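You operate a simulated robot arm through the tools that you are given. There is no shell and no other tool.

The job below is to be done with a simulated robot arm. You get a single attempt, and the scene is never put back.

JOB
Fit the blue board in the fixture case and screw the lid down.
Fine: both screws tight with the orange driver, driver back in its holder; the other board stays in the tray.
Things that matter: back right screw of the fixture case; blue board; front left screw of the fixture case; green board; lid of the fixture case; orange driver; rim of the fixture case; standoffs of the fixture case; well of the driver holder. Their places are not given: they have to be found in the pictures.

It is judged by the outcome, as a careful person would: the job done as asked, and still so three seconds after it is handed in. It fails if anything else is knocked over, pushed out of place, dropped, spilled or broken. A push-on lid holds only when it is set on centred and level and pressed home; a screw cap is set on level and turned clockwise until tight.

ROBOT AND FRAMES
A 6-joint arm with a two-finger parallel gripper, fixed in place. Base frame: the origin is at the foot of the arm, x ahead of it, y to its left, z up; the work surface is at about z = 750. Readings come in mm, degrees, newtons and seconds.
With the tool pointing down near the work surface it reaches from about 260 to 680 mm from the base axis. Its first joint turns from -66.0 to 66.0 degrees. Payload 2.9 kg.
The tool frame sits at the grasp point between the pads (the TCP): z along the fingers, y along the line on which they close. The tips reach 30 mm beyond it. Largest opening 110 mm; finger width 20, thickness 10; the body of the gripper, 48 by 112 mm, starts 55 mm behind the TCP.
Orientation is told as [roll, pitch, yaw] about the base's x, y, z axes, in that order, counted from this pose: with the fingers straight down and closing along the base's y, the tool's x points along the base's -x, its y along +y and its z along -z.

CONTROLS
- The arm moves only by the tool servo_tool. Its arguments are lists of equal length, an entry for each row: "slide": the shift along the tool's x, y, z in mm, a list of three; "turn": the turn, a rotation vector about the tool's x, y, z in degrees, a list of three. In form: {"slide": [[dx, dy, dz], ...], "turn": [[ax, ay, az], ...]}. A call has 1 to 20 rows; each row is the pose to reach, as a shift and turn from the pose commanded when the call began, along the tool's axes at that moment. "gripper" is the finger opening in mm, from 0 to 110, set as the call begins (left out, the last holds). Each row takes 0.2 s and may step no farther than 50 mm and 8.6 degrees from the row before; otherwise, or with a gripper value out of range, the whole call is refused. A pose out of reach is approached as far as the arm can. The call stops where the force on the tool passes 40 N (or 10 N more than at its start, if that is more) or the arm is blocked; 0.2 s more then pass. Each finger travels about 108 mm/s and halts on what it meets, pressing with about 44 N; the grip force reading is that of the motor and also rises with nothing between the fingers. The clock runs only during rows and for 0.2 s after the last one: add rows that repeat a pose to give the fingers time. It gives the time, the measured TCP pose, the force on the tool (base axes), the opening and the grip force at its end, in the units of the frame above (readings bear some noise), with the torque about the TCP (base axes, N m) and any sound that the robot's microphone picked up.
- Cameras (640 x 400 px; columns grow to the right, rows downward): "scene" is fixed at [50.2, 416.7, 1388.1]; the picture's right is [-0.88, -0.47, 0.00], its down [-0.26, 0.50, -0.82] and it looks along [0.38, -0.73, -0.57] (base axes); focal length 343 px, centre (320, 200). "wrist" rides on the gripper at [72, 17, -103] in the tool frame; the picture's right is [-0.23, 0.97, 0.00], its down [-0.76, -0.18, -0.62] and it looks along [-0.61, -0.14, 0.78] (tool axes); focal length 222 px, centre (320, 200).
- get_image(camera): a new picture of that camera. It takes no simulated time.
- locate(camera, pixels): for up to 12 pixels [column, row] of the newest picture of that camera ("zoom" is the newest enlarged one), the place [x, y, z] in the base frame of the surface seen there, good to about 2 mm, but the place of the scene camera against the robot may be out by one fixed shift of up to 18 mm in any direction. It takes no simulated time.
- inspect(camera, box): a new picture of the part [left, top, right, bottom] of that camera's present view, enlarged. It takes no simulated time.
- sign_off(): hands the job in; it is judged then, once.

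Leave the gripper open and the arm clear of the work at the hand-in unless told otherwise.

The tools are called after ">>>" as name(argument=value, ...) on one line, values as JSON. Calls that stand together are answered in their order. servo_tool: Moves the arm, as the interface text tells. Its arguments: {"type":"object","properties":{"slide":{"type":"array","items":{"type":"array","items":{"type":"number"}}},"turn":{"type":"array","items":{"type":"array","items":{"type":"number"}}},"gripper":{"type":"number"}},"required":["slide","turn"]} The other tools are called the same way: get_image (camera) takes a picture; locate (camera, pixels) gives the place of the surface under pixels of a picture; inspect (camera, box) takes an enlarged picture of a part of a camera's view; sign_off () hands the job in.

At the start:

```text
time_s: 0.0
ee_pos: [487.9, -62.3, 1046.2]
tcp_rot: [0.0, 0.0, -0.1]
contact_force: [0.5, 0.3, 0.6]
wrist_torque: [0.02, 0.02, -0.01]
grip_width: 109.9
finger_force: 0.1
```

scene: 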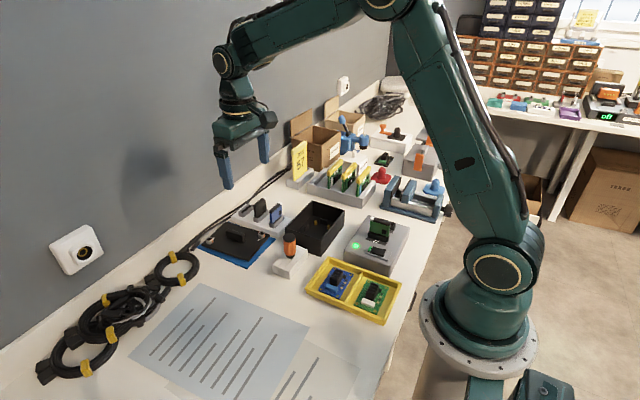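
wrist: 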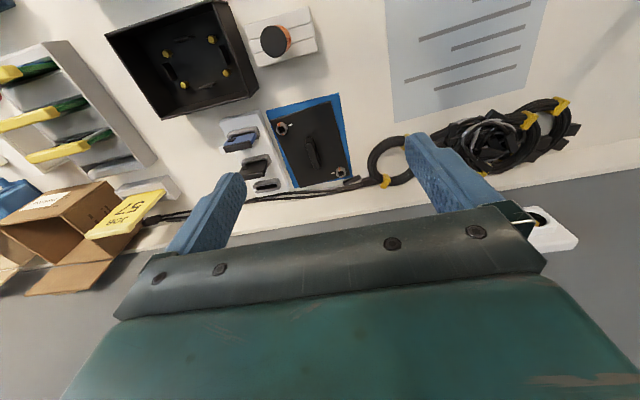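

I see the yellow tray with a blue and a green board (scene ~355,288), the black open case (~315,228), the orange driver in a white holder (~290,252), and a black lid on a blue mat (~237,238). First I take enlarged pictures of these.

>>> inspect(camera="scene", box=[190, 180, 410, 330])

>>> inspect(camera="wrist", box=[90, 0, 390, 200])

```text
2.67 times, centred on (300, 255) of scene
```

zoom: 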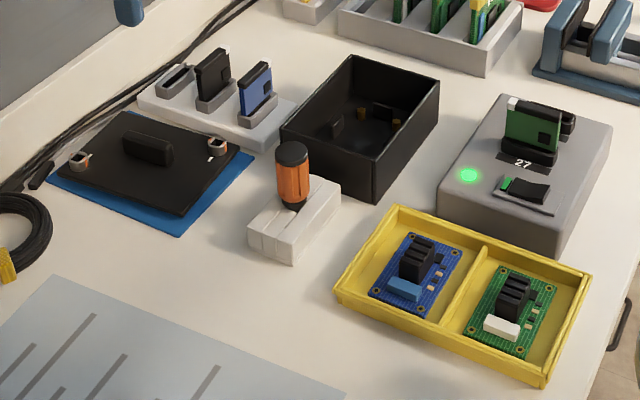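

```text
2.00 times, centred on (240, 100) of wrist
```

zoom: 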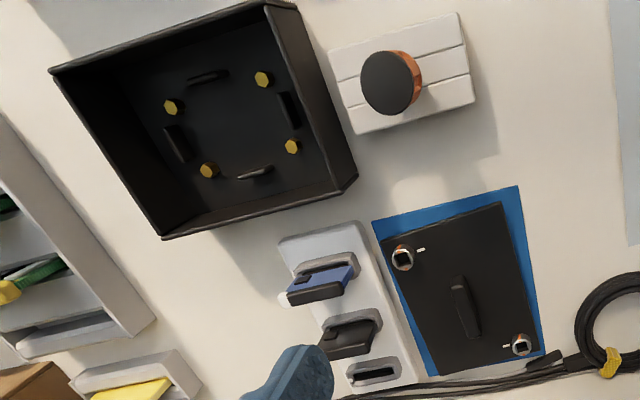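

The enlarged wrist picture shows the case with four brass standoffs, the driver top at (388,83), and the lid with two screws at (402,257) and (522,345). I locate these in the zoom picture.

>>> locate(camera="zoom", pixels=[[52, 70], [292, 6], [355, 178], [165, 237], [172, 103], [262, 77], [292, 145], [208, 169], [388, 83], [402, 257], [521, 345], [465, 308]])

>>> locate(camera="zoom", pixels=[[381, 242], [499, 204], [540, 350], [440, 373], [331, 50], [457, 14], [474, 98], [355, 133], [230, 120], [462, 285], [473, 335], [430, 320]])

```text
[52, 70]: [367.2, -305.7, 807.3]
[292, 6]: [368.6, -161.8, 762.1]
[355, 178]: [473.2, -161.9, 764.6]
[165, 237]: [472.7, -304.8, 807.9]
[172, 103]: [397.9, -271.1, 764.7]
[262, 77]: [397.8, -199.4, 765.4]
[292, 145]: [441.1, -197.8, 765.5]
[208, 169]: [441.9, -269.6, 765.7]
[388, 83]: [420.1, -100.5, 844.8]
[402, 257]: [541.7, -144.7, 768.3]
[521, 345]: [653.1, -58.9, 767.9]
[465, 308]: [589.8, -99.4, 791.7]
```

```text
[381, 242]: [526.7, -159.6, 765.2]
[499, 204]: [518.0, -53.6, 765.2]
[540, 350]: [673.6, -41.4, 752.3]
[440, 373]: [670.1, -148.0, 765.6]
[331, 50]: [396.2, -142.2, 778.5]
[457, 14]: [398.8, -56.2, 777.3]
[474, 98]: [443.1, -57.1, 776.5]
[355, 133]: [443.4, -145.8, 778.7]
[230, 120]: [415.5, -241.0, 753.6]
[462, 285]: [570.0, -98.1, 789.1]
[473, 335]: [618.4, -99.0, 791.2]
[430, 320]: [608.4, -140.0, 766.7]
```

The case's long side runs along y, with its rim near z 808 and standoff tops near 765; the lid is turned about 90° to it. Now I locate the tray and boards in the scene camera, which may carry a shift, along with known points for comparing.

>>> get_image(camera="scene")

>>> locate(camera="scene", pixels=[[334, 282], [373, 296], [329, 258], [401, 285], [307, 290], [377, 322], [290, 236], [335, 285], [325, 280], [240, 229], [300, 203], [340, 209]])

```text
taken
```

scene: 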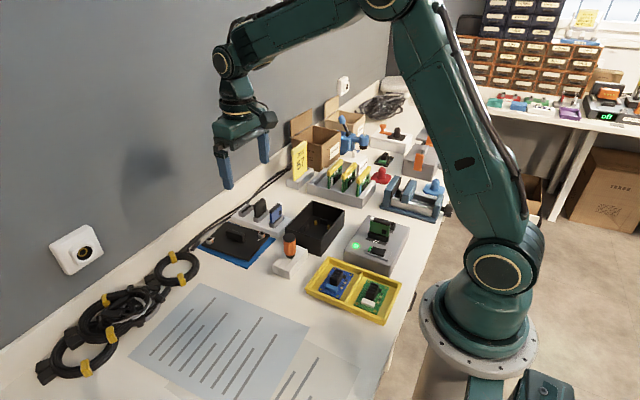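

```text
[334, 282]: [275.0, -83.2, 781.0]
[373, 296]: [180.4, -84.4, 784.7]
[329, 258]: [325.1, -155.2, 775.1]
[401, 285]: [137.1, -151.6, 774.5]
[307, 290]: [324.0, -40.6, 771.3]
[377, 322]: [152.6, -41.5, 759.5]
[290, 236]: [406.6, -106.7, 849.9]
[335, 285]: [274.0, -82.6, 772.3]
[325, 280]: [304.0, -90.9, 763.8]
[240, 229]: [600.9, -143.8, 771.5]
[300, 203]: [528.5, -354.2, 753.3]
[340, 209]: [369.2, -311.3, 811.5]
```

The scene camera puts the blue board near x≈280, y≈-90. I move the arm back over it (about 330,-80,1000), so the wrist camera can look down into the tray.

>>> servo_tool(slide=[[40, -5, 12], [80, -9, 23], [120, -14, 35], [158, -18, 46], [158, -18, 46]], turn=[[0, 0, 0], [0, 0, 0], [0, 0, 0], [0, 0, 0], [0, 0, 0]])

>>> get_image(camera="wrist")

```text
time_s: 1.2
ee_pos: [331.0, -82.0, 1000.7]
tcp_rot: [0.0, 0.0, 0.1]
contact_force: [-0.1, -0.1, -0.3]
wrist_torque: [0.02, -0.02, 0.03]
grip_width: 110.0
finger_force: 0.0
```

```text
taken
```

wrist: 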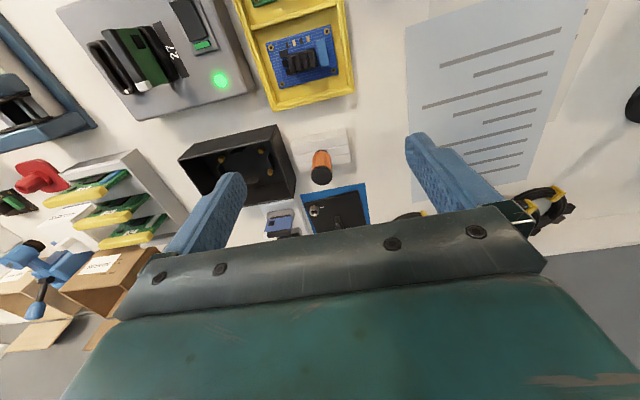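

Now the blue board shows at (302,57) in the wrist picture. I enlarge it, and the case.

>>> inspect(camera="wrist", box=[220, 0, 380, 115])

>>> locate(camera="wrist", pixels=[[267, 45], [330, 28], [340, 75], [279, 90], [270, 48], [326, 33], [334, 72], [283, 85], [247, 36], [272, 108], [354, 94], [345, 5]])

```text
3.48 times, centred on (300, 58) of wrist
```

zoom: 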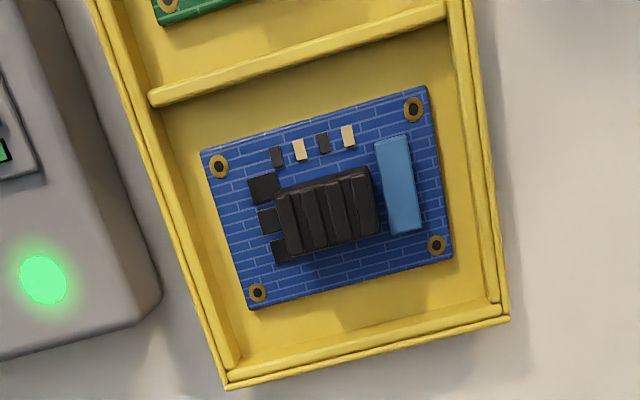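

```text
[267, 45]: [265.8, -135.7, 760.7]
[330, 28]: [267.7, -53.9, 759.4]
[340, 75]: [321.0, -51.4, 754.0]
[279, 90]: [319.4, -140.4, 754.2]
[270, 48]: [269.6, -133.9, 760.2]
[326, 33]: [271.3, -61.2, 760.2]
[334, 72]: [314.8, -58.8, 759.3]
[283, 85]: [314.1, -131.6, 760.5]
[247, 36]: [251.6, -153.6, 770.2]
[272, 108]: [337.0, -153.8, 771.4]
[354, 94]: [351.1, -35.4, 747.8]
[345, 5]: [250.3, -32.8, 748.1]
```

I locate the blue board's holes, corners, and its parts, in the enlarged picture.

>>> locate(camera="zoom", pixels=[[218, 167], [413, 109], [437, 245], [258, 292], [203, 154], [424, 90], [449, 256], [251, 306], [325, 200], [278, 195], [371, 175], [395, 165]])

>>> locate(camera="zoom", pixels=[[300, 250], [380, 235], [285, 255], [230, 240], [160, 97], [448, 14], [233, 375], [505, 318], [470, 280], [350, 340], [190, 200], [455, 180]])

```text
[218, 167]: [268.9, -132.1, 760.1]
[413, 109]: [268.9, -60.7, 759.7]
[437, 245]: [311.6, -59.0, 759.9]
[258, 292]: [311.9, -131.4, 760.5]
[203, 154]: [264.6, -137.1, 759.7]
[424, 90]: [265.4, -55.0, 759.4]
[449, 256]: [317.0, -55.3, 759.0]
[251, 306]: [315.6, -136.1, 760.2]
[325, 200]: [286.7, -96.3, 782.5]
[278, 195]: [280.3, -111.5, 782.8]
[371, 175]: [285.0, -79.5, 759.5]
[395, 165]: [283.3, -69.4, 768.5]
```

```text
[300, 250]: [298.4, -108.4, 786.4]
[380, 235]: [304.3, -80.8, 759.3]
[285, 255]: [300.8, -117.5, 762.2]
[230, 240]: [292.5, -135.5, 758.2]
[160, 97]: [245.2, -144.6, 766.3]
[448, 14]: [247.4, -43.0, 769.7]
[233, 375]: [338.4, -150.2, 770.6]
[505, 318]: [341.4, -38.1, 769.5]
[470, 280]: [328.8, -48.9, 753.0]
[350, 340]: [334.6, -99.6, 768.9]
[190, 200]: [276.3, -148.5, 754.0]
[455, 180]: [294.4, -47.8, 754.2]
```

The blue board is 52 × 82 mm, parallel to the axes, centred near (290.4,-95.8) with its top at z 760; the black block on it tops at about 786. I now go above the case to look into it.

>>> servo_tool(slide=[[-20, -29, 16], [-40, -57, 32], [-60, -86, 48], [-80, -114, 64], [-99, -143, 80], [-99, -143, 80]], turn=[[0, 0, 0], [0, 0, 0], [0, 0, 0], [0, 0, 0], [0, 0, 0], [0, 0, 0]])

>>> get_image(camera="wrist")

```text
time_s: 2.6
ee_pos: [431.1, -224.6, 920.5]
tcp_rot: [0.0, 0.0, 0.0]
contact_force: [-0.2, -0.1, 0.4]
wrist_torque: [-0.02, 0.03, 0.01]
grip_width: 110.0
finger_force: 0.1
```

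```text
taken
```

wrist: 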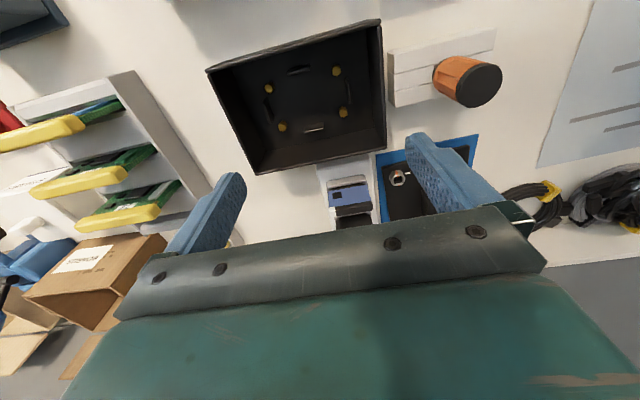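

The case is at (300,95) in the picture; I enlarge it to see the standoffs and ribs.

>>> inspect(camera="wrist", box=[200, 10, 400, 180])

```text
2.35 times, centred on (300, 95) of wrist
```

zoom: 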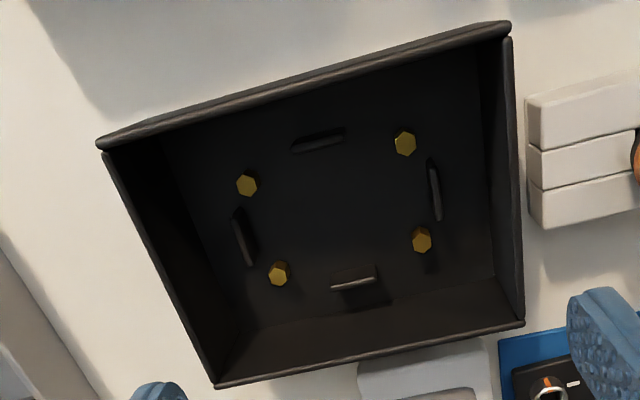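

I locate standoffs, rib tops and rim corners in the enlarged picture.

>>> locate(camera="zoom", pixels=[[247, 183], [405, 142], [422, 238], [278, 272], [354, 283], [318, 136], [434, 185], [238, 232], [100, 143], [508, 27], [522, 323], [217, 385]])

>>> locate(camera="zoom", pixels=[[330, 288], [377, 280], [293, 142], [345, 130], [428, 160], [440, 218], [234, 212], [246, 262], [340, 210], [300, 85], [520, 180], [165, 265]])

```text
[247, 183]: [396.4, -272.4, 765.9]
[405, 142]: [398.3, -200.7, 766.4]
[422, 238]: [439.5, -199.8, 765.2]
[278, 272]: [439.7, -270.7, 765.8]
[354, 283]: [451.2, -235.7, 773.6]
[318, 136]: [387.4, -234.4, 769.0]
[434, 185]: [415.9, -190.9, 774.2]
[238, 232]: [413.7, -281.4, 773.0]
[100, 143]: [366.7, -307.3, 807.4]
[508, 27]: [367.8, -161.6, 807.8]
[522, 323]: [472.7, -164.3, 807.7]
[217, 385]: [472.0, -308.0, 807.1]
```

```text
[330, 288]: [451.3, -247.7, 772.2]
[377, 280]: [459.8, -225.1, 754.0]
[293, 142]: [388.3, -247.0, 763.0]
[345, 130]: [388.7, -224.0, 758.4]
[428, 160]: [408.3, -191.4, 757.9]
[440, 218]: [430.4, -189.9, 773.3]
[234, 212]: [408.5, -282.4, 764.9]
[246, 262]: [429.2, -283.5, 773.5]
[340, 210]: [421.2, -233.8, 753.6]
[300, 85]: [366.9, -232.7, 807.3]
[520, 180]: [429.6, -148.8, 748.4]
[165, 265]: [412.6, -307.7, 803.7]
```

The standoff pattern is centred near (419.3,-235.3), and matches the board's holes (43 × 72); the ribs are mid-side, so gripping the board by its mid edges would foul them. I return over the tray lower for a closer look at the black block.

>>> servo_tool(slide=[[24, 32, 0], [48, 65, 0], [72, 98, 0], [98, 130, 0], [98, 130, 30], [98, 130, 30]], turn=[[0, 0, 0], [0, 0, 0], [0, 0, 0], [0, 0, 0], [0, 0, 0], [0, 0, 0]])

>>> inspect(camera="wrist", box=[220, 0, 400, 130])

```text
time_s: 4.0
ee_pos: [332.4, -90.4, 892.2]
tcp_rot: [0.0, 0.0, 0.0]
contact_force: [-0.3, 0.5, 1.0]
wrist_torque: [-0.02, -0.04, 0.0]
grip_width: 109.9
finger_force: 0.0
```

```text
3.08 times, centred on (310, 65) of wrist
```

zoom: 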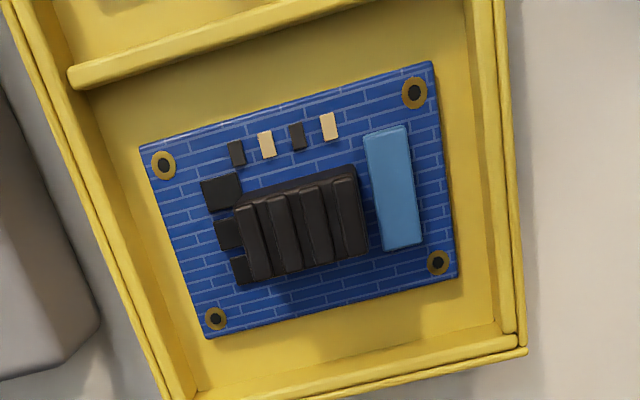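

I locate points on the black block, the blue part, the board corners and holes.

>>> locate(camera="zoom", pixels=[[163, 165], [414, 93], [437, 263], [215, 318], [240, 210], [262, 275], [350, 180], [365, 250], [300, 225], [238, 245], [361, 215], [390, 180]])

>>> locate(camera="zoom", pixels=[[368, 132], [405, 127], [420, 243], [386, 250], [230, 190], [228, 235], [240, 265], [330, 128], [244, 205], [356, 176], [270, 277], [335, 200]])

```text
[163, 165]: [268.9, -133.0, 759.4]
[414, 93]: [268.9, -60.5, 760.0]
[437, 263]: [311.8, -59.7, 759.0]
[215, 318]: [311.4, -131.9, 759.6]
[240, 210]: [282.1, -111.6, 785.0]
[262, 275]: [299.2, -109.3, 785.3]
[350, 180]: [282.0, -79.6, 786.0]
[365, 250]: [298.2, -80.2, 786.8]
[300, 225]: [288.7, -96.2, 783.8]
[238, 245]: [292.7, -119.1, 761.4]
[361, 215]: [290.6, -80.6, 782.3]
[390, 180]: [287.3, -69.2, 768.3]
```

```text
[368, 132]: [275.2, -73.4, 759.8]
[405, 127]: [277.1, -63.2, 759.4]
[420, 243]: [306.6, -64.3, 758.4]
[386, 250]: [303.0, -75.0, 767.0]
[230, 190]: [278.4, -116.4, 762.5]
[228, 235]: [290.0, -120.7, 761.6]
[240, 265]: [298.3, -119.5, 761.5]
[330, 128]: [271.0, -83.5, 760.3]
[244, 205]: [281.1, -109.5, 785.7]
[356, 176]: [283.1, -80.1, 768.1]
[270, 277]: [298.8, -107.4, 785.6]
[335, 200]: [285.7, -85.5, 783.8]
```

The black block is centred on the board: about (290.3,-96), 20 × 33 mm, top z 785.5; the blue part beside it tops at 768. I will grip the block along y. First I centre above it with the fingers at 60 mm, and hold to read the settled pose.

>>> servo_tool(slide=[[21, -3, 0], [42, -5.6, 0], [42, -5.6, 30], [42, -5.6, 30], [42, -5.6, 30]], turn=[[0, 0, 0], [0, 0, 0], [0, 0, 0], [0, 0, 0], [0, 0, 0]], gripper=60)

```text
time_s: 5.2
ee_pos: [289.3, -98.1, 862.0]
tcp_rot: [0.0, 0.0, 0.0]
contact_force: [0.3, -0.7, -0.1]
wrist_torque: [0.0, -0.02, 0.01]
grip_width: 60.1
finger_force: 0.0
```

A reading differs by a millimetre or two from the count; I hold still to read again.

>>> servo_tool(slide=[[0, 0, 0], [0, 0, 0]], turn=[[0, 0, 0], [0, 0, 0]])

>>> get_image(camera="wrist")

```text
time_s: 5.8
ee_pos: [288.5, -97.2, 861.3]
tcp_rot: [0.0, 0.0, 0.1]
contact_force: [0.2, 0.5, 0.4]
wrist_torque: [0.02, 0.0, 0.02]
grip_width: 60.0
finger_force: 0.1
```

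```text
taken
```

wrist: 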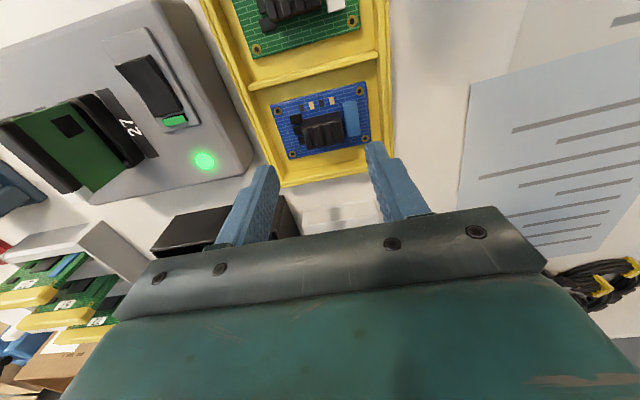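

The pose is about (288.9,-97.6,861.6) within noise. I descend to TCP z≈802 with a small correction toward (290.3,-96), tips staying above the blue part (768).

>>> servo_tool(slide=[[-1.4, 1.6, 20], [-1.4, 1.6, 40], [-1.4, 1.6, 52], [-1.4, 1.6, 60], [-1.4, 1.6, 60]], turn=[[0, 0, 0], [0, 0, 0], [0, 0, 0], [0, 0, 0], [0, 0, 0]])

>>> inspect(camera="wrist", box=[220, 40, 440, 240])

>>> inspect(camera="scene", box=[270, 220, 430, 330])

```text
time_s: 7.0
ee_pos: [291.3, -95.5, 800.6]
tcp_rot: [0.0, 0.0, 0.0]
contact_force: [-0.6, 0.4, 1.1]
wrist_torque: [0.0, 0.01, 0.01]
grip_width: 60.1
finger_force: 0.1
```

```text
2.00 times, centred on (330, 140) of wrist
```

zoom: 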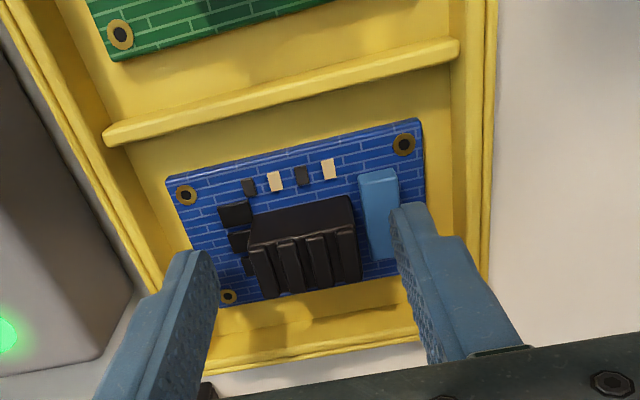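

```text
3.64 times, centred on (350, 275) of scene
```

zoom: 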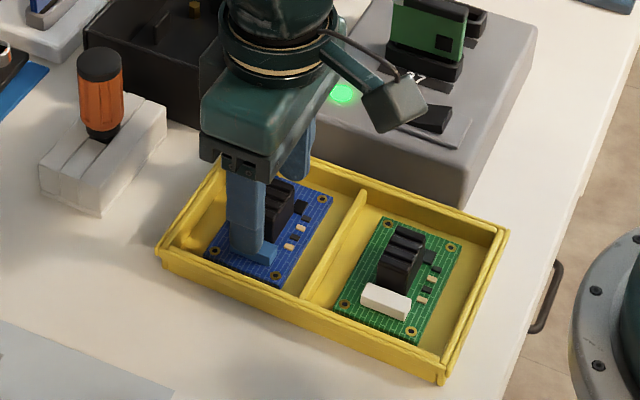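

The fingers straddle the black block, clear of the parts beside it. I close on it and wait.

>>> servo_tool(slide=[[0, 0, 0], [0, 0, 0], [0, 0, 0], [0, 0, 0]], turn=[[0, 0, 0], [0, 0, 0], [0, 0, 0], [0, 0, 0]], gripper=20)

>>> inspect(camera="wrist", box=[220, 40, 440, 240])

```text
time_s: 8.0
ee_pos: [291.1, -96.1, 801.2]
tcp_rot: [0.0, 0.0, 0.1]
contact_force: [0.2, -0.1, -0.3]
wrist_torque: [0.0, 0.04, 0.01]
grip_width: 32.8
finger_force: 44.3
```

```text
2.00 times, centred on (330, 140) of wrist
```

zoom: 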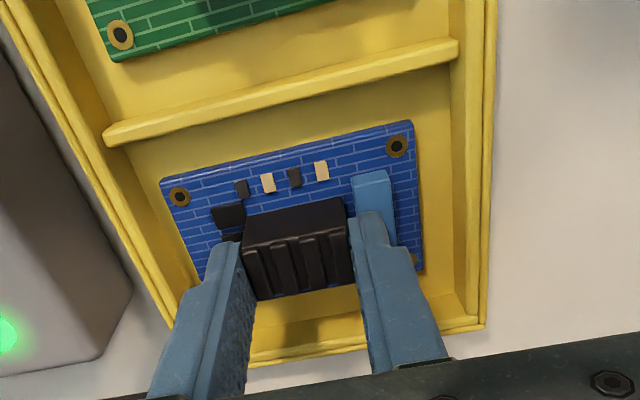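

The grip holds at 32.8 mm, 44 N. I lift straight up slowly, then check.

>>> servo_tool(slide=[[0, 0, 8], [0, 0, -5], [0, 0, -20], [0, 0, -40], [0, 0, -70], [0, 0, -100], [0, 0, -130], [0, 0, -130]], turn=[[0, 0, 0], [0, 0, 0], [0, 0, 0], [0, 0, 0], [0, 0, 0], [0, 0, 0], [0, 0, 0], [0, 0, 0]])

```text
time_s: 9.8
ee_pos: [291.5, -96.7, 931.2]
tcp_rot: [0.0, -0.1, 0.1]
contact_force: [0.2, -0.3, -0.7]
wrist_torque: [-0.03, 0.0, 0.02]
grip_width: 32.8
finger_force: 44.2
```

I see that my first row went 8 mm down by mistake before lifting; the call wasn't stopped by force. I check the held board and the tray.

>>> inspect(camera="wrist", box=[200, 0, 440, 240])

>>> inspect(camera="scene", box=[200, 130, 430, 330])

```text
1.67 times, centred on (320, 120) of wrist
```

zoom: 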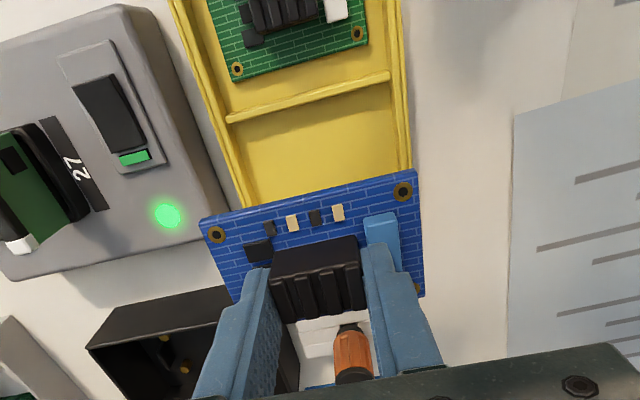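

```text
2.00 times, centred on (315, 230) of scene
```

zoom: 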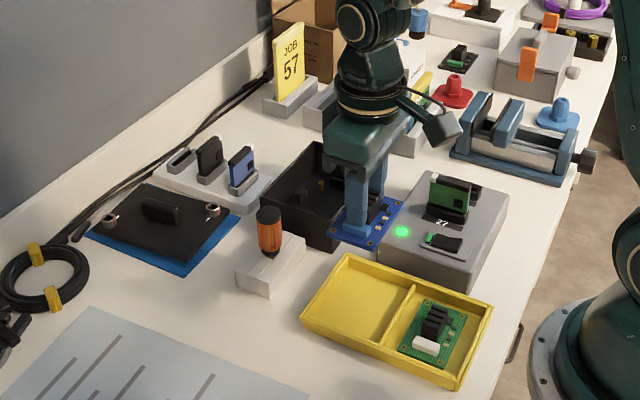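

The board is held well, and the tray with the green board looks undisturbed. I measure the held board's position in a new enlarged wrist picture.

>>> inspect(camera="wrist", box=[300, 90, 480, 210])

```text
3.33 times, centred on (390, 150) of wrist
```

zoom: 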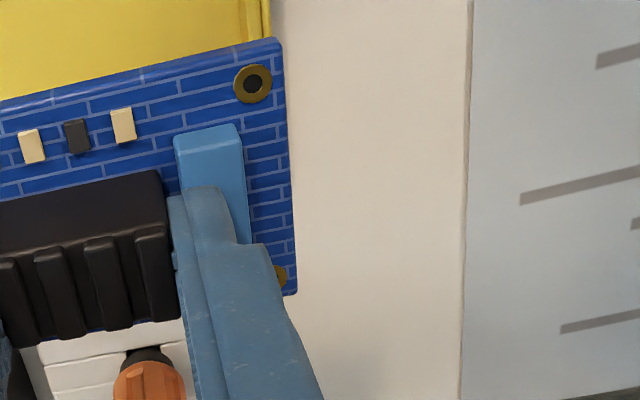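

I take a box that covers the whole board.

>>> inspect(camera="wrist", box=[270, 90, 390, 190])

```text
4.00 times, centred on (330, 140) of wrist
```

zoom: 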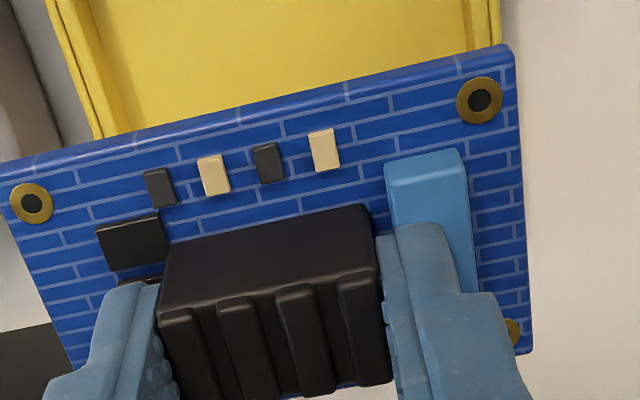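

>>> locate(camera="zoom", pixels=[[32, 204], [479, 100], [510, 333], [505, 49], [3, 167], [530, 350], [70, 360], [210, 290], [340, 240], [425, 245], [430, 180], [500, 200]])

```text
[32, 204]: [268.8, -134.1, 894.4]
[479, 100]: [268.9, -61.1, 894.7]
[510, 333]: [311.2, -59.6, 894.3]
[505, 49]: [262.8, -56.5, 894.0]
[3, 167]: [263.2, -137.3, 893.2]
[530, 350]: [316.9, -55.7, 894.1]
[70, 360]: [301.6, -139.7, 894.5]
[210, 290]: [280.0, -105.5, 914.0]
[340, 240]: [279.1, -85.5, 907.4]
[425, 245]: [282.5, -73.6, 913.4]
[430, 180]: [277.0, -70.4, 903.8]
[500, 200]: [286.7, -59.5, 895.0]
```

The board is level and square, its top 37 mm below the TCP, centre about (290.0,-97.0). I carry it over the case by (+129.4,-138.2) at this height.

>>> servo_tool(slide=[[-26, -28, 0], [-52, -55, 0], [-78, -83, 0], [-104, -111, 0], [-129.4, -138.2, 0], [-129.4, -138.2, 0], [-129.4, -138.2, 40], [-129.4, -138.2, 40], [-129.4, -138.2, 40]], turn=[[0, 0, 0], [0, 0, 0], [0, 0, 0], [0, 0, 0], [0, 0, 0], [0, 0, 0], [0, 0, 0], [0, 0, 0], [0, 0, 0]])

>>> get_image(camera="wrist")

>>> inspect(camera="wrist", box=[210, 70, 430, 220])

```text
time_s: 11.8
ee_pos: [420.4, -234.2, 890.9]
tcp_rot: [0.2, 0.0, 0.0]
contact_force: [0.4, 0.2, -0.1]
wrist_torque: [0.03, 0.0, 0.0]
grip_width: 32.8
finger_force: 43.9
```

```text
taken
```

wrist: 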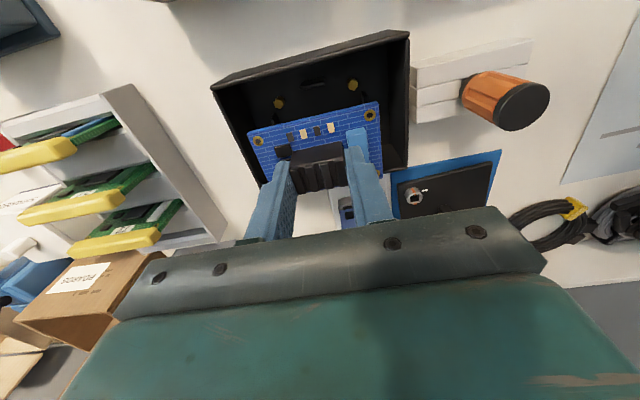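

```text
2.67 times, centred on (320, 145) of wrist
```

zoom: 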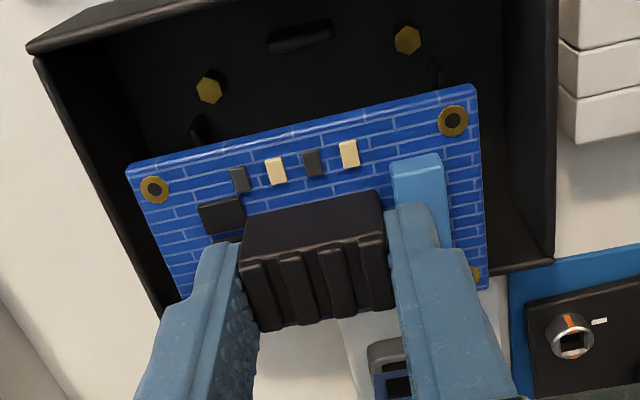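

I locate the board's holes and the visible standoffs together to check alignment.

>>> locate(camera="zoom", pixels=[[155, 189], [453, 121], [474, 275], [209, 89], [406, 39], [300, 36], [200, 128], [438, 70], [30, 47], [552, 262], [476, 87], [130, 167]])

```text
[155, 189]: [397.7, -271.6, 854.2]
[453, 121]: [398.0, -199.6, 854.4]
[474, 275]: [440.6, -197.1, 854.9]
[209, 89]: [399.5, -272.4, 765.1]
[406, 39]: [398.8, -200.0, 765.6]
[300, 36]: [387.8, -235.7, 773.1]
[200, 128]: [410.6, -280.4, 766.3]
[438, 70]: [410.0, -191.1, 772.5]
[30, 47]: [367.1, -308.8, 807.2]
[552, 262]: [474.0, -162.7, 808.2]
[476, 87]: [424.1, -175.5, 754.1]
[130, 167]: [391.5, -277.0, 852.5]
```

Board holes and standoffs agree within about a millimetre; I shift y by -0.5 and lower 74 mm, to just above the rib tops.

>>> servo_tool(slide=[[0, -0.5, 20], [0, -0.5, 40], [0, -0.5, 60], [0, -0.5, 74], [0, -0.5, 74]], turn=[[0, 0, 0], [0, 0, 0], [0, 0, 0], [0, 0, 0], [0, 0, 0]])

>>> inspect(camera="wrist", box=[210, 50, 430, 220])

```text
time_s: 13.0
ee_pos: [420.7, -234.1, 817.1]
tcp_rot: [0.0, 0.1, -0.1]
contact_force: [-0.5, 0.1, -0.2]
wrist_torque: [-0.03, -0.01, 0.03]
grip_width: 32.9
finger_force: 44.0
```

```text
2.35 times, centred on (320, 135) of wrist
```

zoom: 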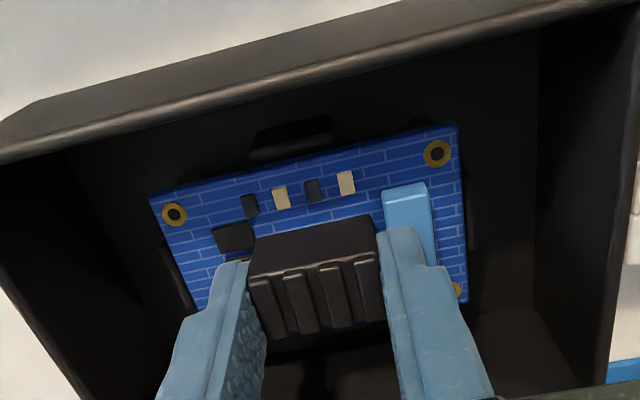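

The board sits between the ribs in the picture. I check the positions once more.

>>> locate(camera="zoom", pixels=[[174, 214], [438, 153], [457, 290], [290, 135], [470, 200], [170, 262], [466, 250], [180, 290], [300, 155], [152, 197], [456, 126], [466, 300]])

```text
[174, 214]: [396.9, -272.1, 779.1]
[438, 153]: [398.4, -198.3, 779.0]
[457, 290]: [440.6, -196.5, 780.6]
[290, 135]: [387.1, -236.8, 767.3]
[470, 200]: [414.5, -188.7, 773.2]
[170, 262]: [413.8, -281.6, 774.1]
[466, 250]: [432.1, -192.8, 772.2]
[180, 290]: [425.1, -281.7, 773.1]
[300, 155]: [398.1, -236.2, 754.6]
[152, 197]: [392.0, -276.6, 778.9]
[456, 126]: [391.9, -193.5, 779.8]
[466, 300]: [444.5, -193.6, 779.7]
```

Well aligned (board centre ≈ (419.1,-235.2)). I lower in small steps until the standoffs are felt.

>>> servo_tool(slide=[[0, 0, 4], [0, 0, 8], [0, 0, 10], [0, 0, 10]], turn=[[0, 0, 0], [0, 0, 0], [0, 0, 0], [0, 0, 0]])

```text
time_s: 14.0
ee_pos: [420.4, -235.1, 809.0]
tcp_rot: [-0.1, -0.1, -0.1]
contact_force: [-6.1, 3.3, 19.6]
wrist_torque: [0.23, -0.2, 0.07]
grip_width: 33.0
finger_force: 44.2
```

Contact of about 20 N at TCP z 809, which would put the board top near 772. I look before going on.

>>> inspect(camera="wrist", box=[210, 50, 430, 220])

>>> locate(camera="zoom", pixels=[[174, 214], [438, 153], [457, 290], [300, 140], [470, 200], [170, 262], [466, 250], [180, 290], [300, 170], [152, 197], [453, 130], [463, 297]])

```text
2.35 times, centred on (320, 135) of wrist
```

zoom: 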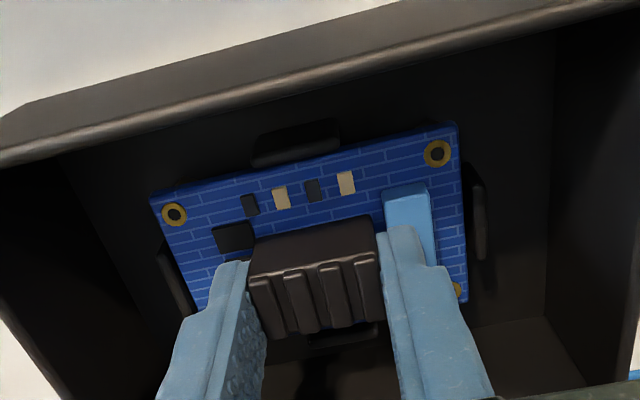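

```text
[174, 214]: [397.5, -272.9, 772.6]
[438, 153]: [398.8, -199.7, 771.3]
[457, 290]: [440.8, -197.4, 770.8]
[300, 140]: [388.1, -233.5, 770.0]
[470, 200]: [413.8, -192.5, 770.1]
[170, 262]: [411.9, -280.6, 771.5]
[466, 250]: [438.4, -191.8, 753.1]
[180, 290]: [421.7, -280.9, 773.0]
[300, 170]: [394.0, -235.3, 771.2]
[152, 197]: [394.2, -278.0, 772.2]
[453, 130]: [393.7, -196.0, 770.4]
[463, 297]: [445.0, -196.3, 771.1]
```

The ribs now stand around the board with its top at 771.5, so it rests on the standoffs (6 mm board stack, same as its height over the tray floor). I ease the push by 2 mm before releasing.

>>> servo_tool(slide=[[0, 0, -1], [0, 0, -1.8], [0, 0, -1.8]], turn=[[0, 0, 0], [0, 0, 0], [0, 0, 0]])

```text
time_s: 14.8
ee_pos: [420.4, -235.0, 808.8]
tcp_rot: [-0.1, 0.0, 0.0]
contact_force: [2.3, 0.1, -1.3]
wrist_torque: [0.01, -0.13, -0.01]
grip_width: 32.9
finger_force: 43.6
```

Force is near zero. I open the fingers to 46 mm.

>>> servo_tool(slide=[[0, 0, 0], [0, 0, 0], [0, 0, 0]], turn=[[0, 0, 0], [0, 0, 0], [0, 0, 0]], gripper=46)

>>> inspect(camera="wrist", box=[210, 50, 430, 220])

```text
time_s: 15.6
ee_pos: [420.1, -234.6, 809.4]
tcp_rot: [0.1, 0.1, 0.1]
contact_force: [0.6, -0.1, 0.1]
wrist_torque: [-0.01, -0.01, 0.04]
grip_width: 46.0
finger_force: 0.0
```

```text
2.35 times, centred on (320, 135) of wrist
```

zoom: 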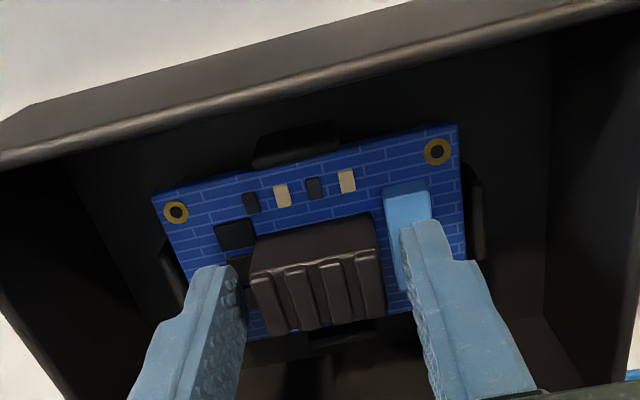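

Released, with the board in place. I rise straight up and look again.

>>> servo_tool(slide=[[0, 0, -5], [0, 0, -25], [0, 0, -60], [0, 0, -100], [0, 0, -120], [0, 0, -120]], turn=[[0, 0, 0], [0, 0, 0], [0, 0, 0], [0, 0, 0], [0, 0, 0], [0, 0, 0]])

>>> inspect(camera="wrist", box=[200, 10, 400, 180])

```text
time_s: 17.0
ee_pos: [420.0, -235.1, 929.0]
tcp_rot: [0.1, 0.0, -0.1]
contact_force: [0.0, 0.2, -0.2]
wrist_torque: [-0.06, 0.0, 0.02]
grip_width: 45.8
finger_force: 0.0
```

```text
2.35 times, centred on (300, 95) of wrist
```

zoom: 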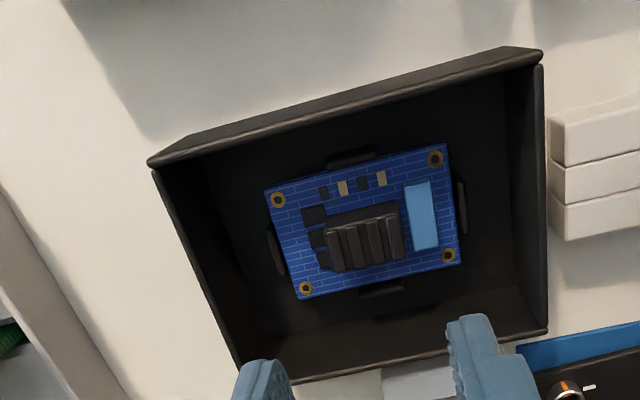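

I check the board is level on the standoffs and centred between the ribs.

>>> locate(camera="zoom", pixels=[[278, 199], [434, 158], [449, 256], [305, 288], [345, 155], [462, 200], [273, 250], [380, 290], [355, 217], [150, 163], [540, 55], [545, 332]])

```text
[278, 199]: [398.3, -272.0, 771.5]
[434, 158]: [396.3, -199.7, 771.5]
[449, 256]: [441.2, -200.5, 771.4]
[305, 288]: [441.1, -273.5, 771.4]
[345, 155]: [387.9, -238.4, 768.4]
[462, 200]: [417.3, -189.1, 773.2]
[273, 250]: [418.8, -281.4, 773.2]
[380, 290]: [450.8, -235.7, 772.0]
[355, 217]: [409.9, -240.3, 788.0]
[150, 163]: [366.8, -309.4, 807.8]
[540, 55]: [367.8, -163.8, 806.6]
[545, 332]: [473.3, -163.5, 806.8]
```

The board is level at 771.5 at all four holes and centred (419.2,-236.4). Next the lid: I move above it for a close look.

>>> servo_tool(slide=[[-33, 24, -4], [-66, 48, -8], [-99, 72, -12], [-132, 96, -16], [-165, 120, -21], [-165, 120, -21]], turn=[[0, 0, 0], [0, 0, 0], [0, 0, 0], [0, 0, 0], [0, 0, 0], [0, 0, 0]])

>>> get_image(camera="wrist")

>>> inspect(camera="wrist", box=[220, 20, 420, 180])

```text
time_s: 18.4
ee_pos: [586.9, -115.8, 949.7]
tcp_rot: [0.1, 0.0, 0.1]
contact_force: [0.0, -0.6, -0.3]
wrist_torque: [0.0, 0.0, 0.0]
grip_width: 46.0
finger_force: 0.1
```

```text
taken
```

wrist: 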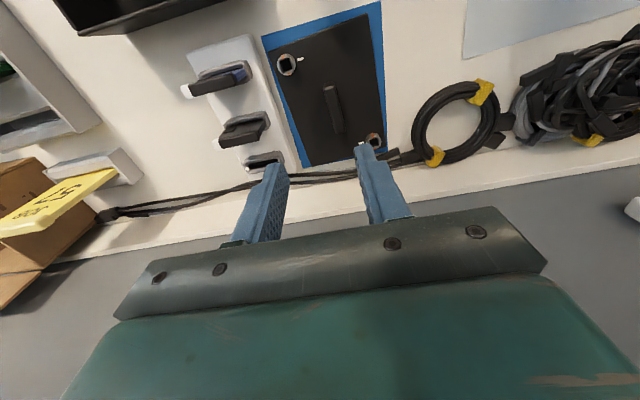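

```text
2.50 times, centred on (320, 100) of wrist
```

zoom: 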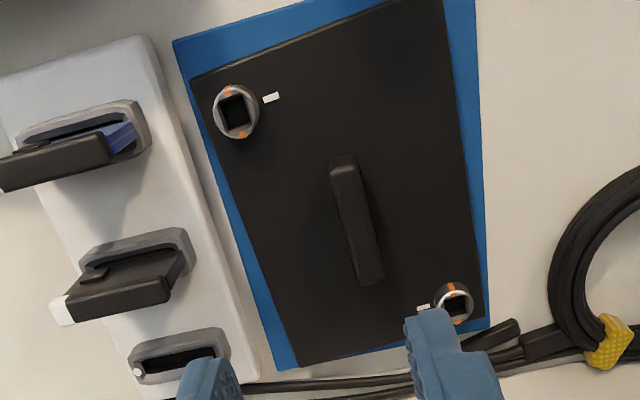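

The lid shows two square-socket screws with orange marks, white marks on the lid beside each, and a long handle. I locate them.

>>> locate(camera="zoom", pixels=[[192, 80], [440, 2], [297, 365], [484, 320], [236, 111], [453, 304], [337, 160], [368, 280], [355, 215], [228, 92], [243, 134], [271, 97]])

>>> locate(camera="zoom", pixels=[[240, 110], [220, 120], [345, 165], [372, 270], [454, 288], [458, 322], [423, 307], [300, 200], [410, 200], [472, 200], [175, 45], [335, 355]])

```text
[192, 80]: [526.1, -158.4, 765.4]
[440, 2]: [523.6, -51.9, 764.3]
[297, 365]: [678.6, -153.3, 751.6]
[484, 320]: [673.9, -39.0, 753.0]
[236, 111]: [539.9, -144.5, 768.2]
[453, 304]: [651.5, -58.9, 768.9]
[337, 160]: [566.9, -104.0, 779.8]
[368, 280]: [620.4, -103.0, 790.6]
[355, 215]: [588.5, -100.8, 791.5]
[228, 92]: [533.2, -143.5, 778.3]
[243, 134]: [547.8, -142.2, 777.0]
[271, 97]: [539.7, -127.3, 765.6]
```

```text
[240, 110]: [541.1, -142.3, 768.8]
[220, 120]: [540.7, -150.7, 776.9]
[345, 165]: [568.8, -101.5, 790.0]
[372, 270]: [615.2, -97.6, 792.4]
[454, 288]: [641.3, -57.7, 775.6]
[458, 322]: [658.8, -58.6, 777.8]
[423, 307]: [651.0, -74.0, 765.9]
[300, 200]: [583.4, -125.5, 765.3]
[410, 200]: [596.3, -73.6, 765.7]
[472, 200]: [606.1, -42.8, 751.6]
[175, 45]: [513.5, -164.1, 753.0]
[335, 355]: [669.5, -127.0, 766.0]
```

The lid lies at about 4.5° yaw, centre near (595.5,-101), top z 765.5, handle top 791, screw heads up to 778. I move above the handle with the tool turned +4.5° yaw and descend to TCP z≈850.

>>> servo_tool(slide=[[-5, 8, 0], [-9, 14.5, 20], [-9, 14.5, 60], [-9, 14.5, 100], [-9, 14.5, 100]], turn=[[0, 0, -2], [0, 0, -4.5], [0, 0, -4.5], [0, 0, -4.5], [0, 0, -4.5]])

>>> get_image(camera="wrist")

>>> inspect(camera="wrist", box=[220, 20, 440, 200])

```text
time_s: 19.6
ee_pos: [594.9, -100.9, 851.8]
tcp_rot: [0.1, 0.0, 4.5]
contact_force: [-0.6, 0.0, -0.2]
wrist_torque: [-0.03, 0.01, 0.01]
grip_width: 45.9
finger_force: 0.0
```

```text
taken
```

wrist: 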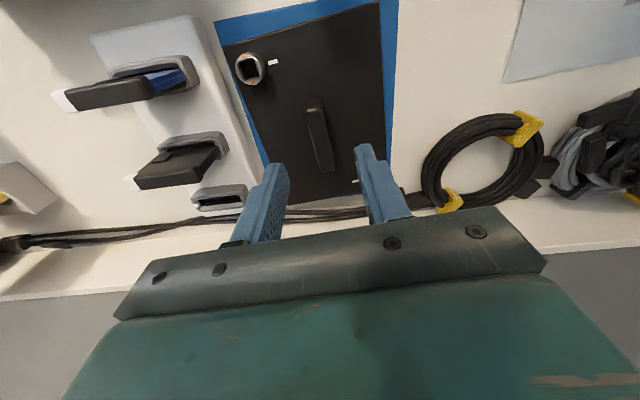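

```text
2.22 times, centred on (330, 110) of wrist
```

zoom: 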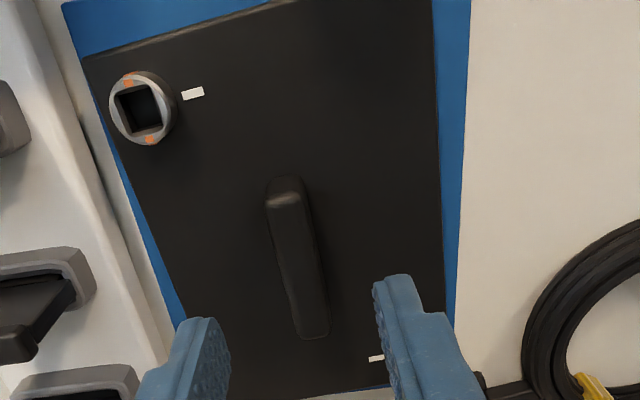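

I locate the handle's edges and lid points from here.

>>> locate(camera="zoom", pixels=[[268, 205], [303, 200], [285, 185], [300, 333], [328, 328], [313, 335], [285, 200], [314, 325], [295, 260], [83, 60], [430, 10], [140, 106]])

```text
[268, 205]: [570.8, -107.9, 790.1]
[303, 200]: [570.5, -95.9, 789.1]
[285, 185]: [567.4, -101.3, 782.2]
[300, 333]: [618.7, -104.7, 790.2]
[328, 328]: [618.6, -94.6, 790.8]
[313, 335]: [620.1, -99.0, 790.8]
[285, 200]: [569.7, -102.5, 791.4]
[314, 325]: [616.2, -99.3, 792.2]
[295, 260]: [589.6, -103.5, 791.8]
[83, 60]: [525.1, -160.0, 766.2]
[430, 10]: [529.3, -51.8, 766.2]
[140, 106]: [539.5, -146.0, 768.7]
```

The handle centre is about (594.5,-100.8), 10–12 mm wide; the tool is centred on it. I descend 53 mm to straddle the handle.

>>> servo_tool(slide=[[0, 0, 20], [0, 0, 40], [0, 0, 48], [0, 0, 52.5], [0, 0, 52.5]], turn=[[0, 0, 0], [0, 0, 0], [0, 0, 0], [0, 0, 0], [0, 0, 0]])

>>> get_image(camera="wrist")

>>> inspect(camera="scene", box=[190, 170, 330, 290])

```text
time_s: 20.8
ee_pos: [594.4, -102.8, 796.5]
tcp_rot: [-0.1, -0.1, 4.5]
contact_force: [0.7, 0.5, 0.1]
wrist_torque: [-0.01, 0.02, 0.03]
grip_width: 46.2
finger_force: 0.1
```

```text
taken
```

wrist: 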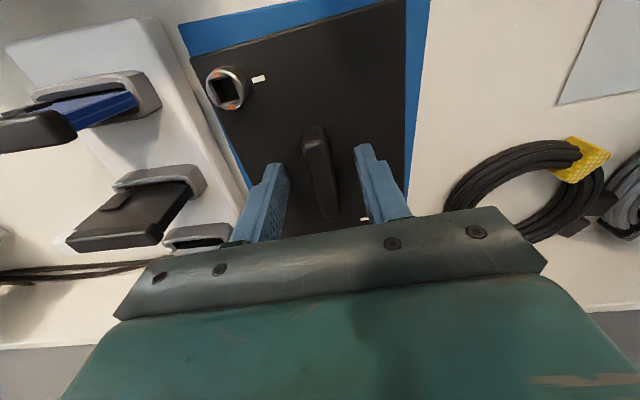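

```text
3.33 times, centred on (260, 230) of scene
```

zoom: 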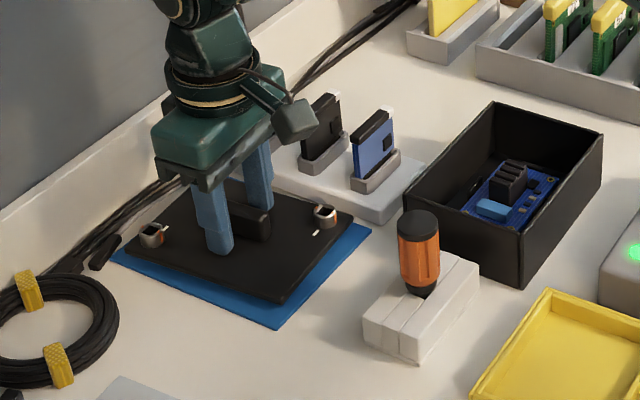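

The fingers straddle the handle, tips just above the lid. I close on the handle.

>>> servo_tool(slide=[[0, 0, 0], [0, 0, 0], [0, 0, 0], [0, 0, 0]], turn=[[0, 0, 0], [0, 0, 0], [0, 0, 0], [0, 0, 0]], gripper=0)

```text
time_s: 21.8
ee_pos: [594.0, -103.0, 798.0]
tcp_rot: [0.1, 0.0, 4.5]
contact_force: [0.2, 0.5, -0.4]
wrist_torque: [-0.01, 0.02, -0.02]
grip_width: 13.1
finger_force: 44.3
```

Gripped at 13.1 mm with 44 N. I lift straight up.

>>> servo_tool(slide=[[0, 0, -4], [0, 0, -12], [0, 0, -30], [0, 0, -60], [0, 0, -95], [0, 0, -135], [0, 0, -135]], turn=[[0, 0, 0], [0, 0, 0], [0, 0, 0], [0, 0, 0], [0, 0, 0], [0, 0, 0], [0, 0, 0]])

>>> get_image(camera="wrist")

>>> inspect(camera="scene", box=[170, 110, 370, 290])

```text
time_s: 23.4
ee_pos: [593.0, -101.3, 934.9]
tcp_rot: [0.0, 0.0, 4.5]
contact_force: [-0.3, -0.2, -0.7]
wrist_torque: [-0.02, 0.0, -0.02]
grip_width: 13.3
finger_force: 43.8
```

```text
taken
```

wrist: 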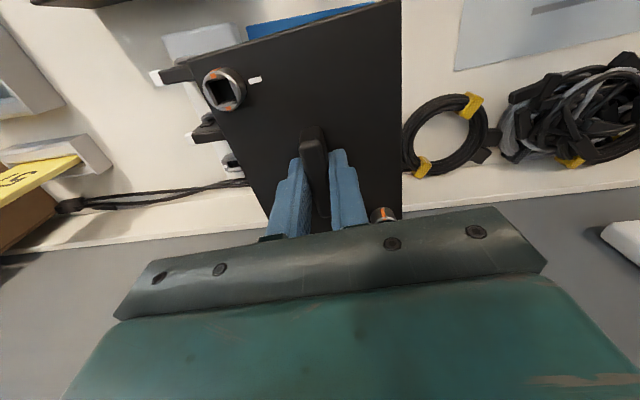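

```text
2.22 times, centred on (270, 200) of scene
```

zoom: 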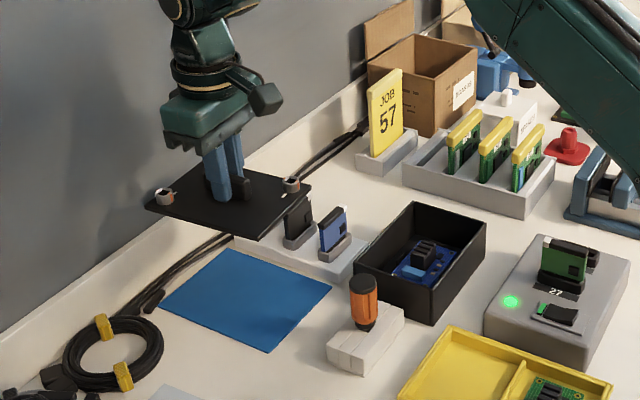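

The lid is held level and clear. I locate lid points in the wrist picture to know how it sits in the grip.

>>> inspect(camera="wrist", box=[180, 0, 420, 230])

```text
1.74 times, centred on (300, 115) of wrist
```

zoom: 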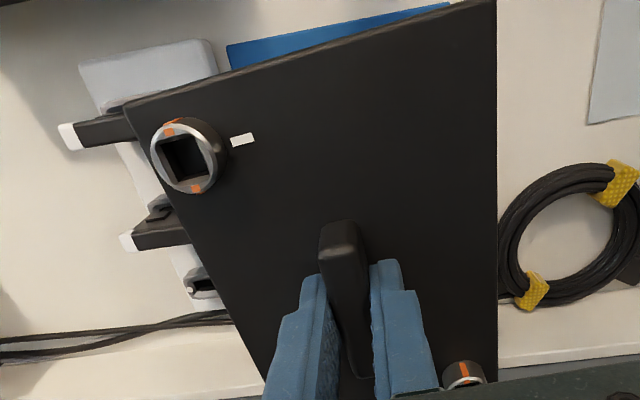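

>>> locate(camera="zoom", pixels=[[125, 105], [492, 6], [495, 360], [180, 155], [466, 372], [340, 230], [260, 360], [243, 140], [300, 60], [493, 180], [185, 235], [340, 245]])

```text
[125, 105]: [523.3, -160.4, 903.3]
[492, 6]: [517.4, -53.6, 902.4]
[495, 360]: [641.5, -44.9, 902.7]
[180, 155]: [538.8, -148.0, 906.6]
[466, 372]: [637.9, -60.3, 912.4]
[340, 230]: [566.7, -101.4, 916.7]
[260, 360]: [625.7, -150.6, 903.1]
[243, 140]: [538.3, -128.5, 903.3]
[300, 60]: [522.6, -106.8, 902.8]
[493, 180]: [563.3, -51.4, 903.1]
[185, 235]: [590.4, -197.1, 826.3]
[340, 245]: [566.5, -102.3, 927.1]
```

The lid is centred in the grip, its top 31.7 mm below the TCP. I carry it toward the case, turning it clockwise by 94.5° (to yaw -90) along the way, staying at height.

>>> servo_tool(slide=[[23, -15, 0], [46, -30, 0], [69, -45, 0], [92, -60, 0], [99.6, -65, 0], [107.2, -70, 0], [114.8, -75, 0], [122.5, -80, 0], [130, -85, 0], [137.8, -90, 0], [145.5, -94.7, 0], [153, -99.7, 0], [160.7, -104.7, 0], [168.3, -109.6, 0], [176, -114.5, 0], [183.5, -119.5, 0], [183.5, -119.5, 0], [183.5, -119.5, 0]], turn=[[0, 0, 0], [0, 0, 0], [0, 0, 0], [0, 0, 0], [0, 0, 7.875], [0, 0, 15.75], [0, 0, 23.625], [0, 0, 31.5], [0, 0, 39.375], [0, 0, 47.25], [0, 0, 55.125], [0, 0, 63], [0, 0, 70.875], [0, 0, 78.75], [0, 0, 86.625], [0, 0, 94.5], [0, 0, 94.5], [0, 0, 94.5]])

>>> get_image(camera="wrist")

>>> inspect(camera="scene", box=[170, 110, 410, 310])

```text
time_s: 27.2
ee_pos: [419.7, -234.8, 934.5]
tcp_rot: [0.0, 0.0, -90.1]
contact_force: [0.4, 0.2, -0.1]
wrist_torque: [0.02, 0.01, 0.0]
grip_width: 13.2
finger_force: 44.1
```

```text
taken
```

wrist: 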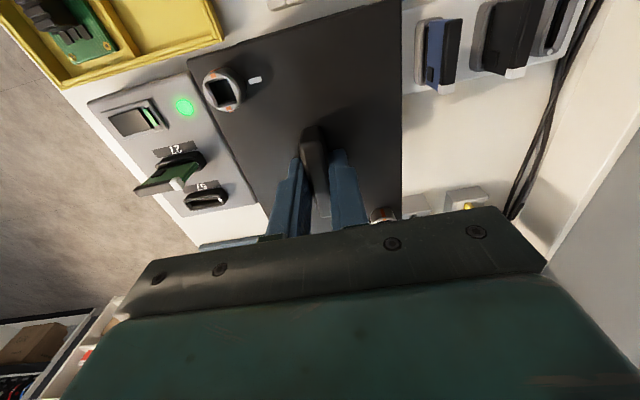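

```text
2.00 times, centred on (290, 210) of scene
```

zoom: 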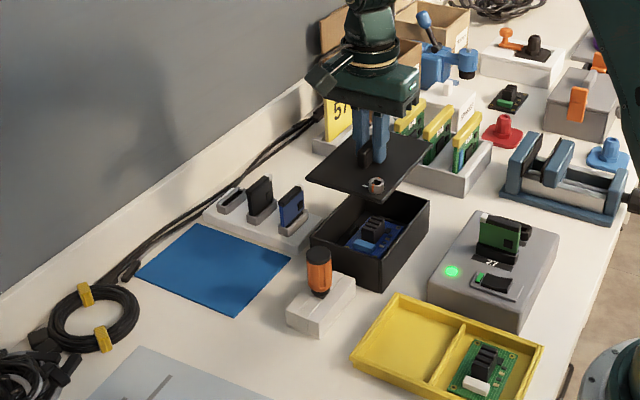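

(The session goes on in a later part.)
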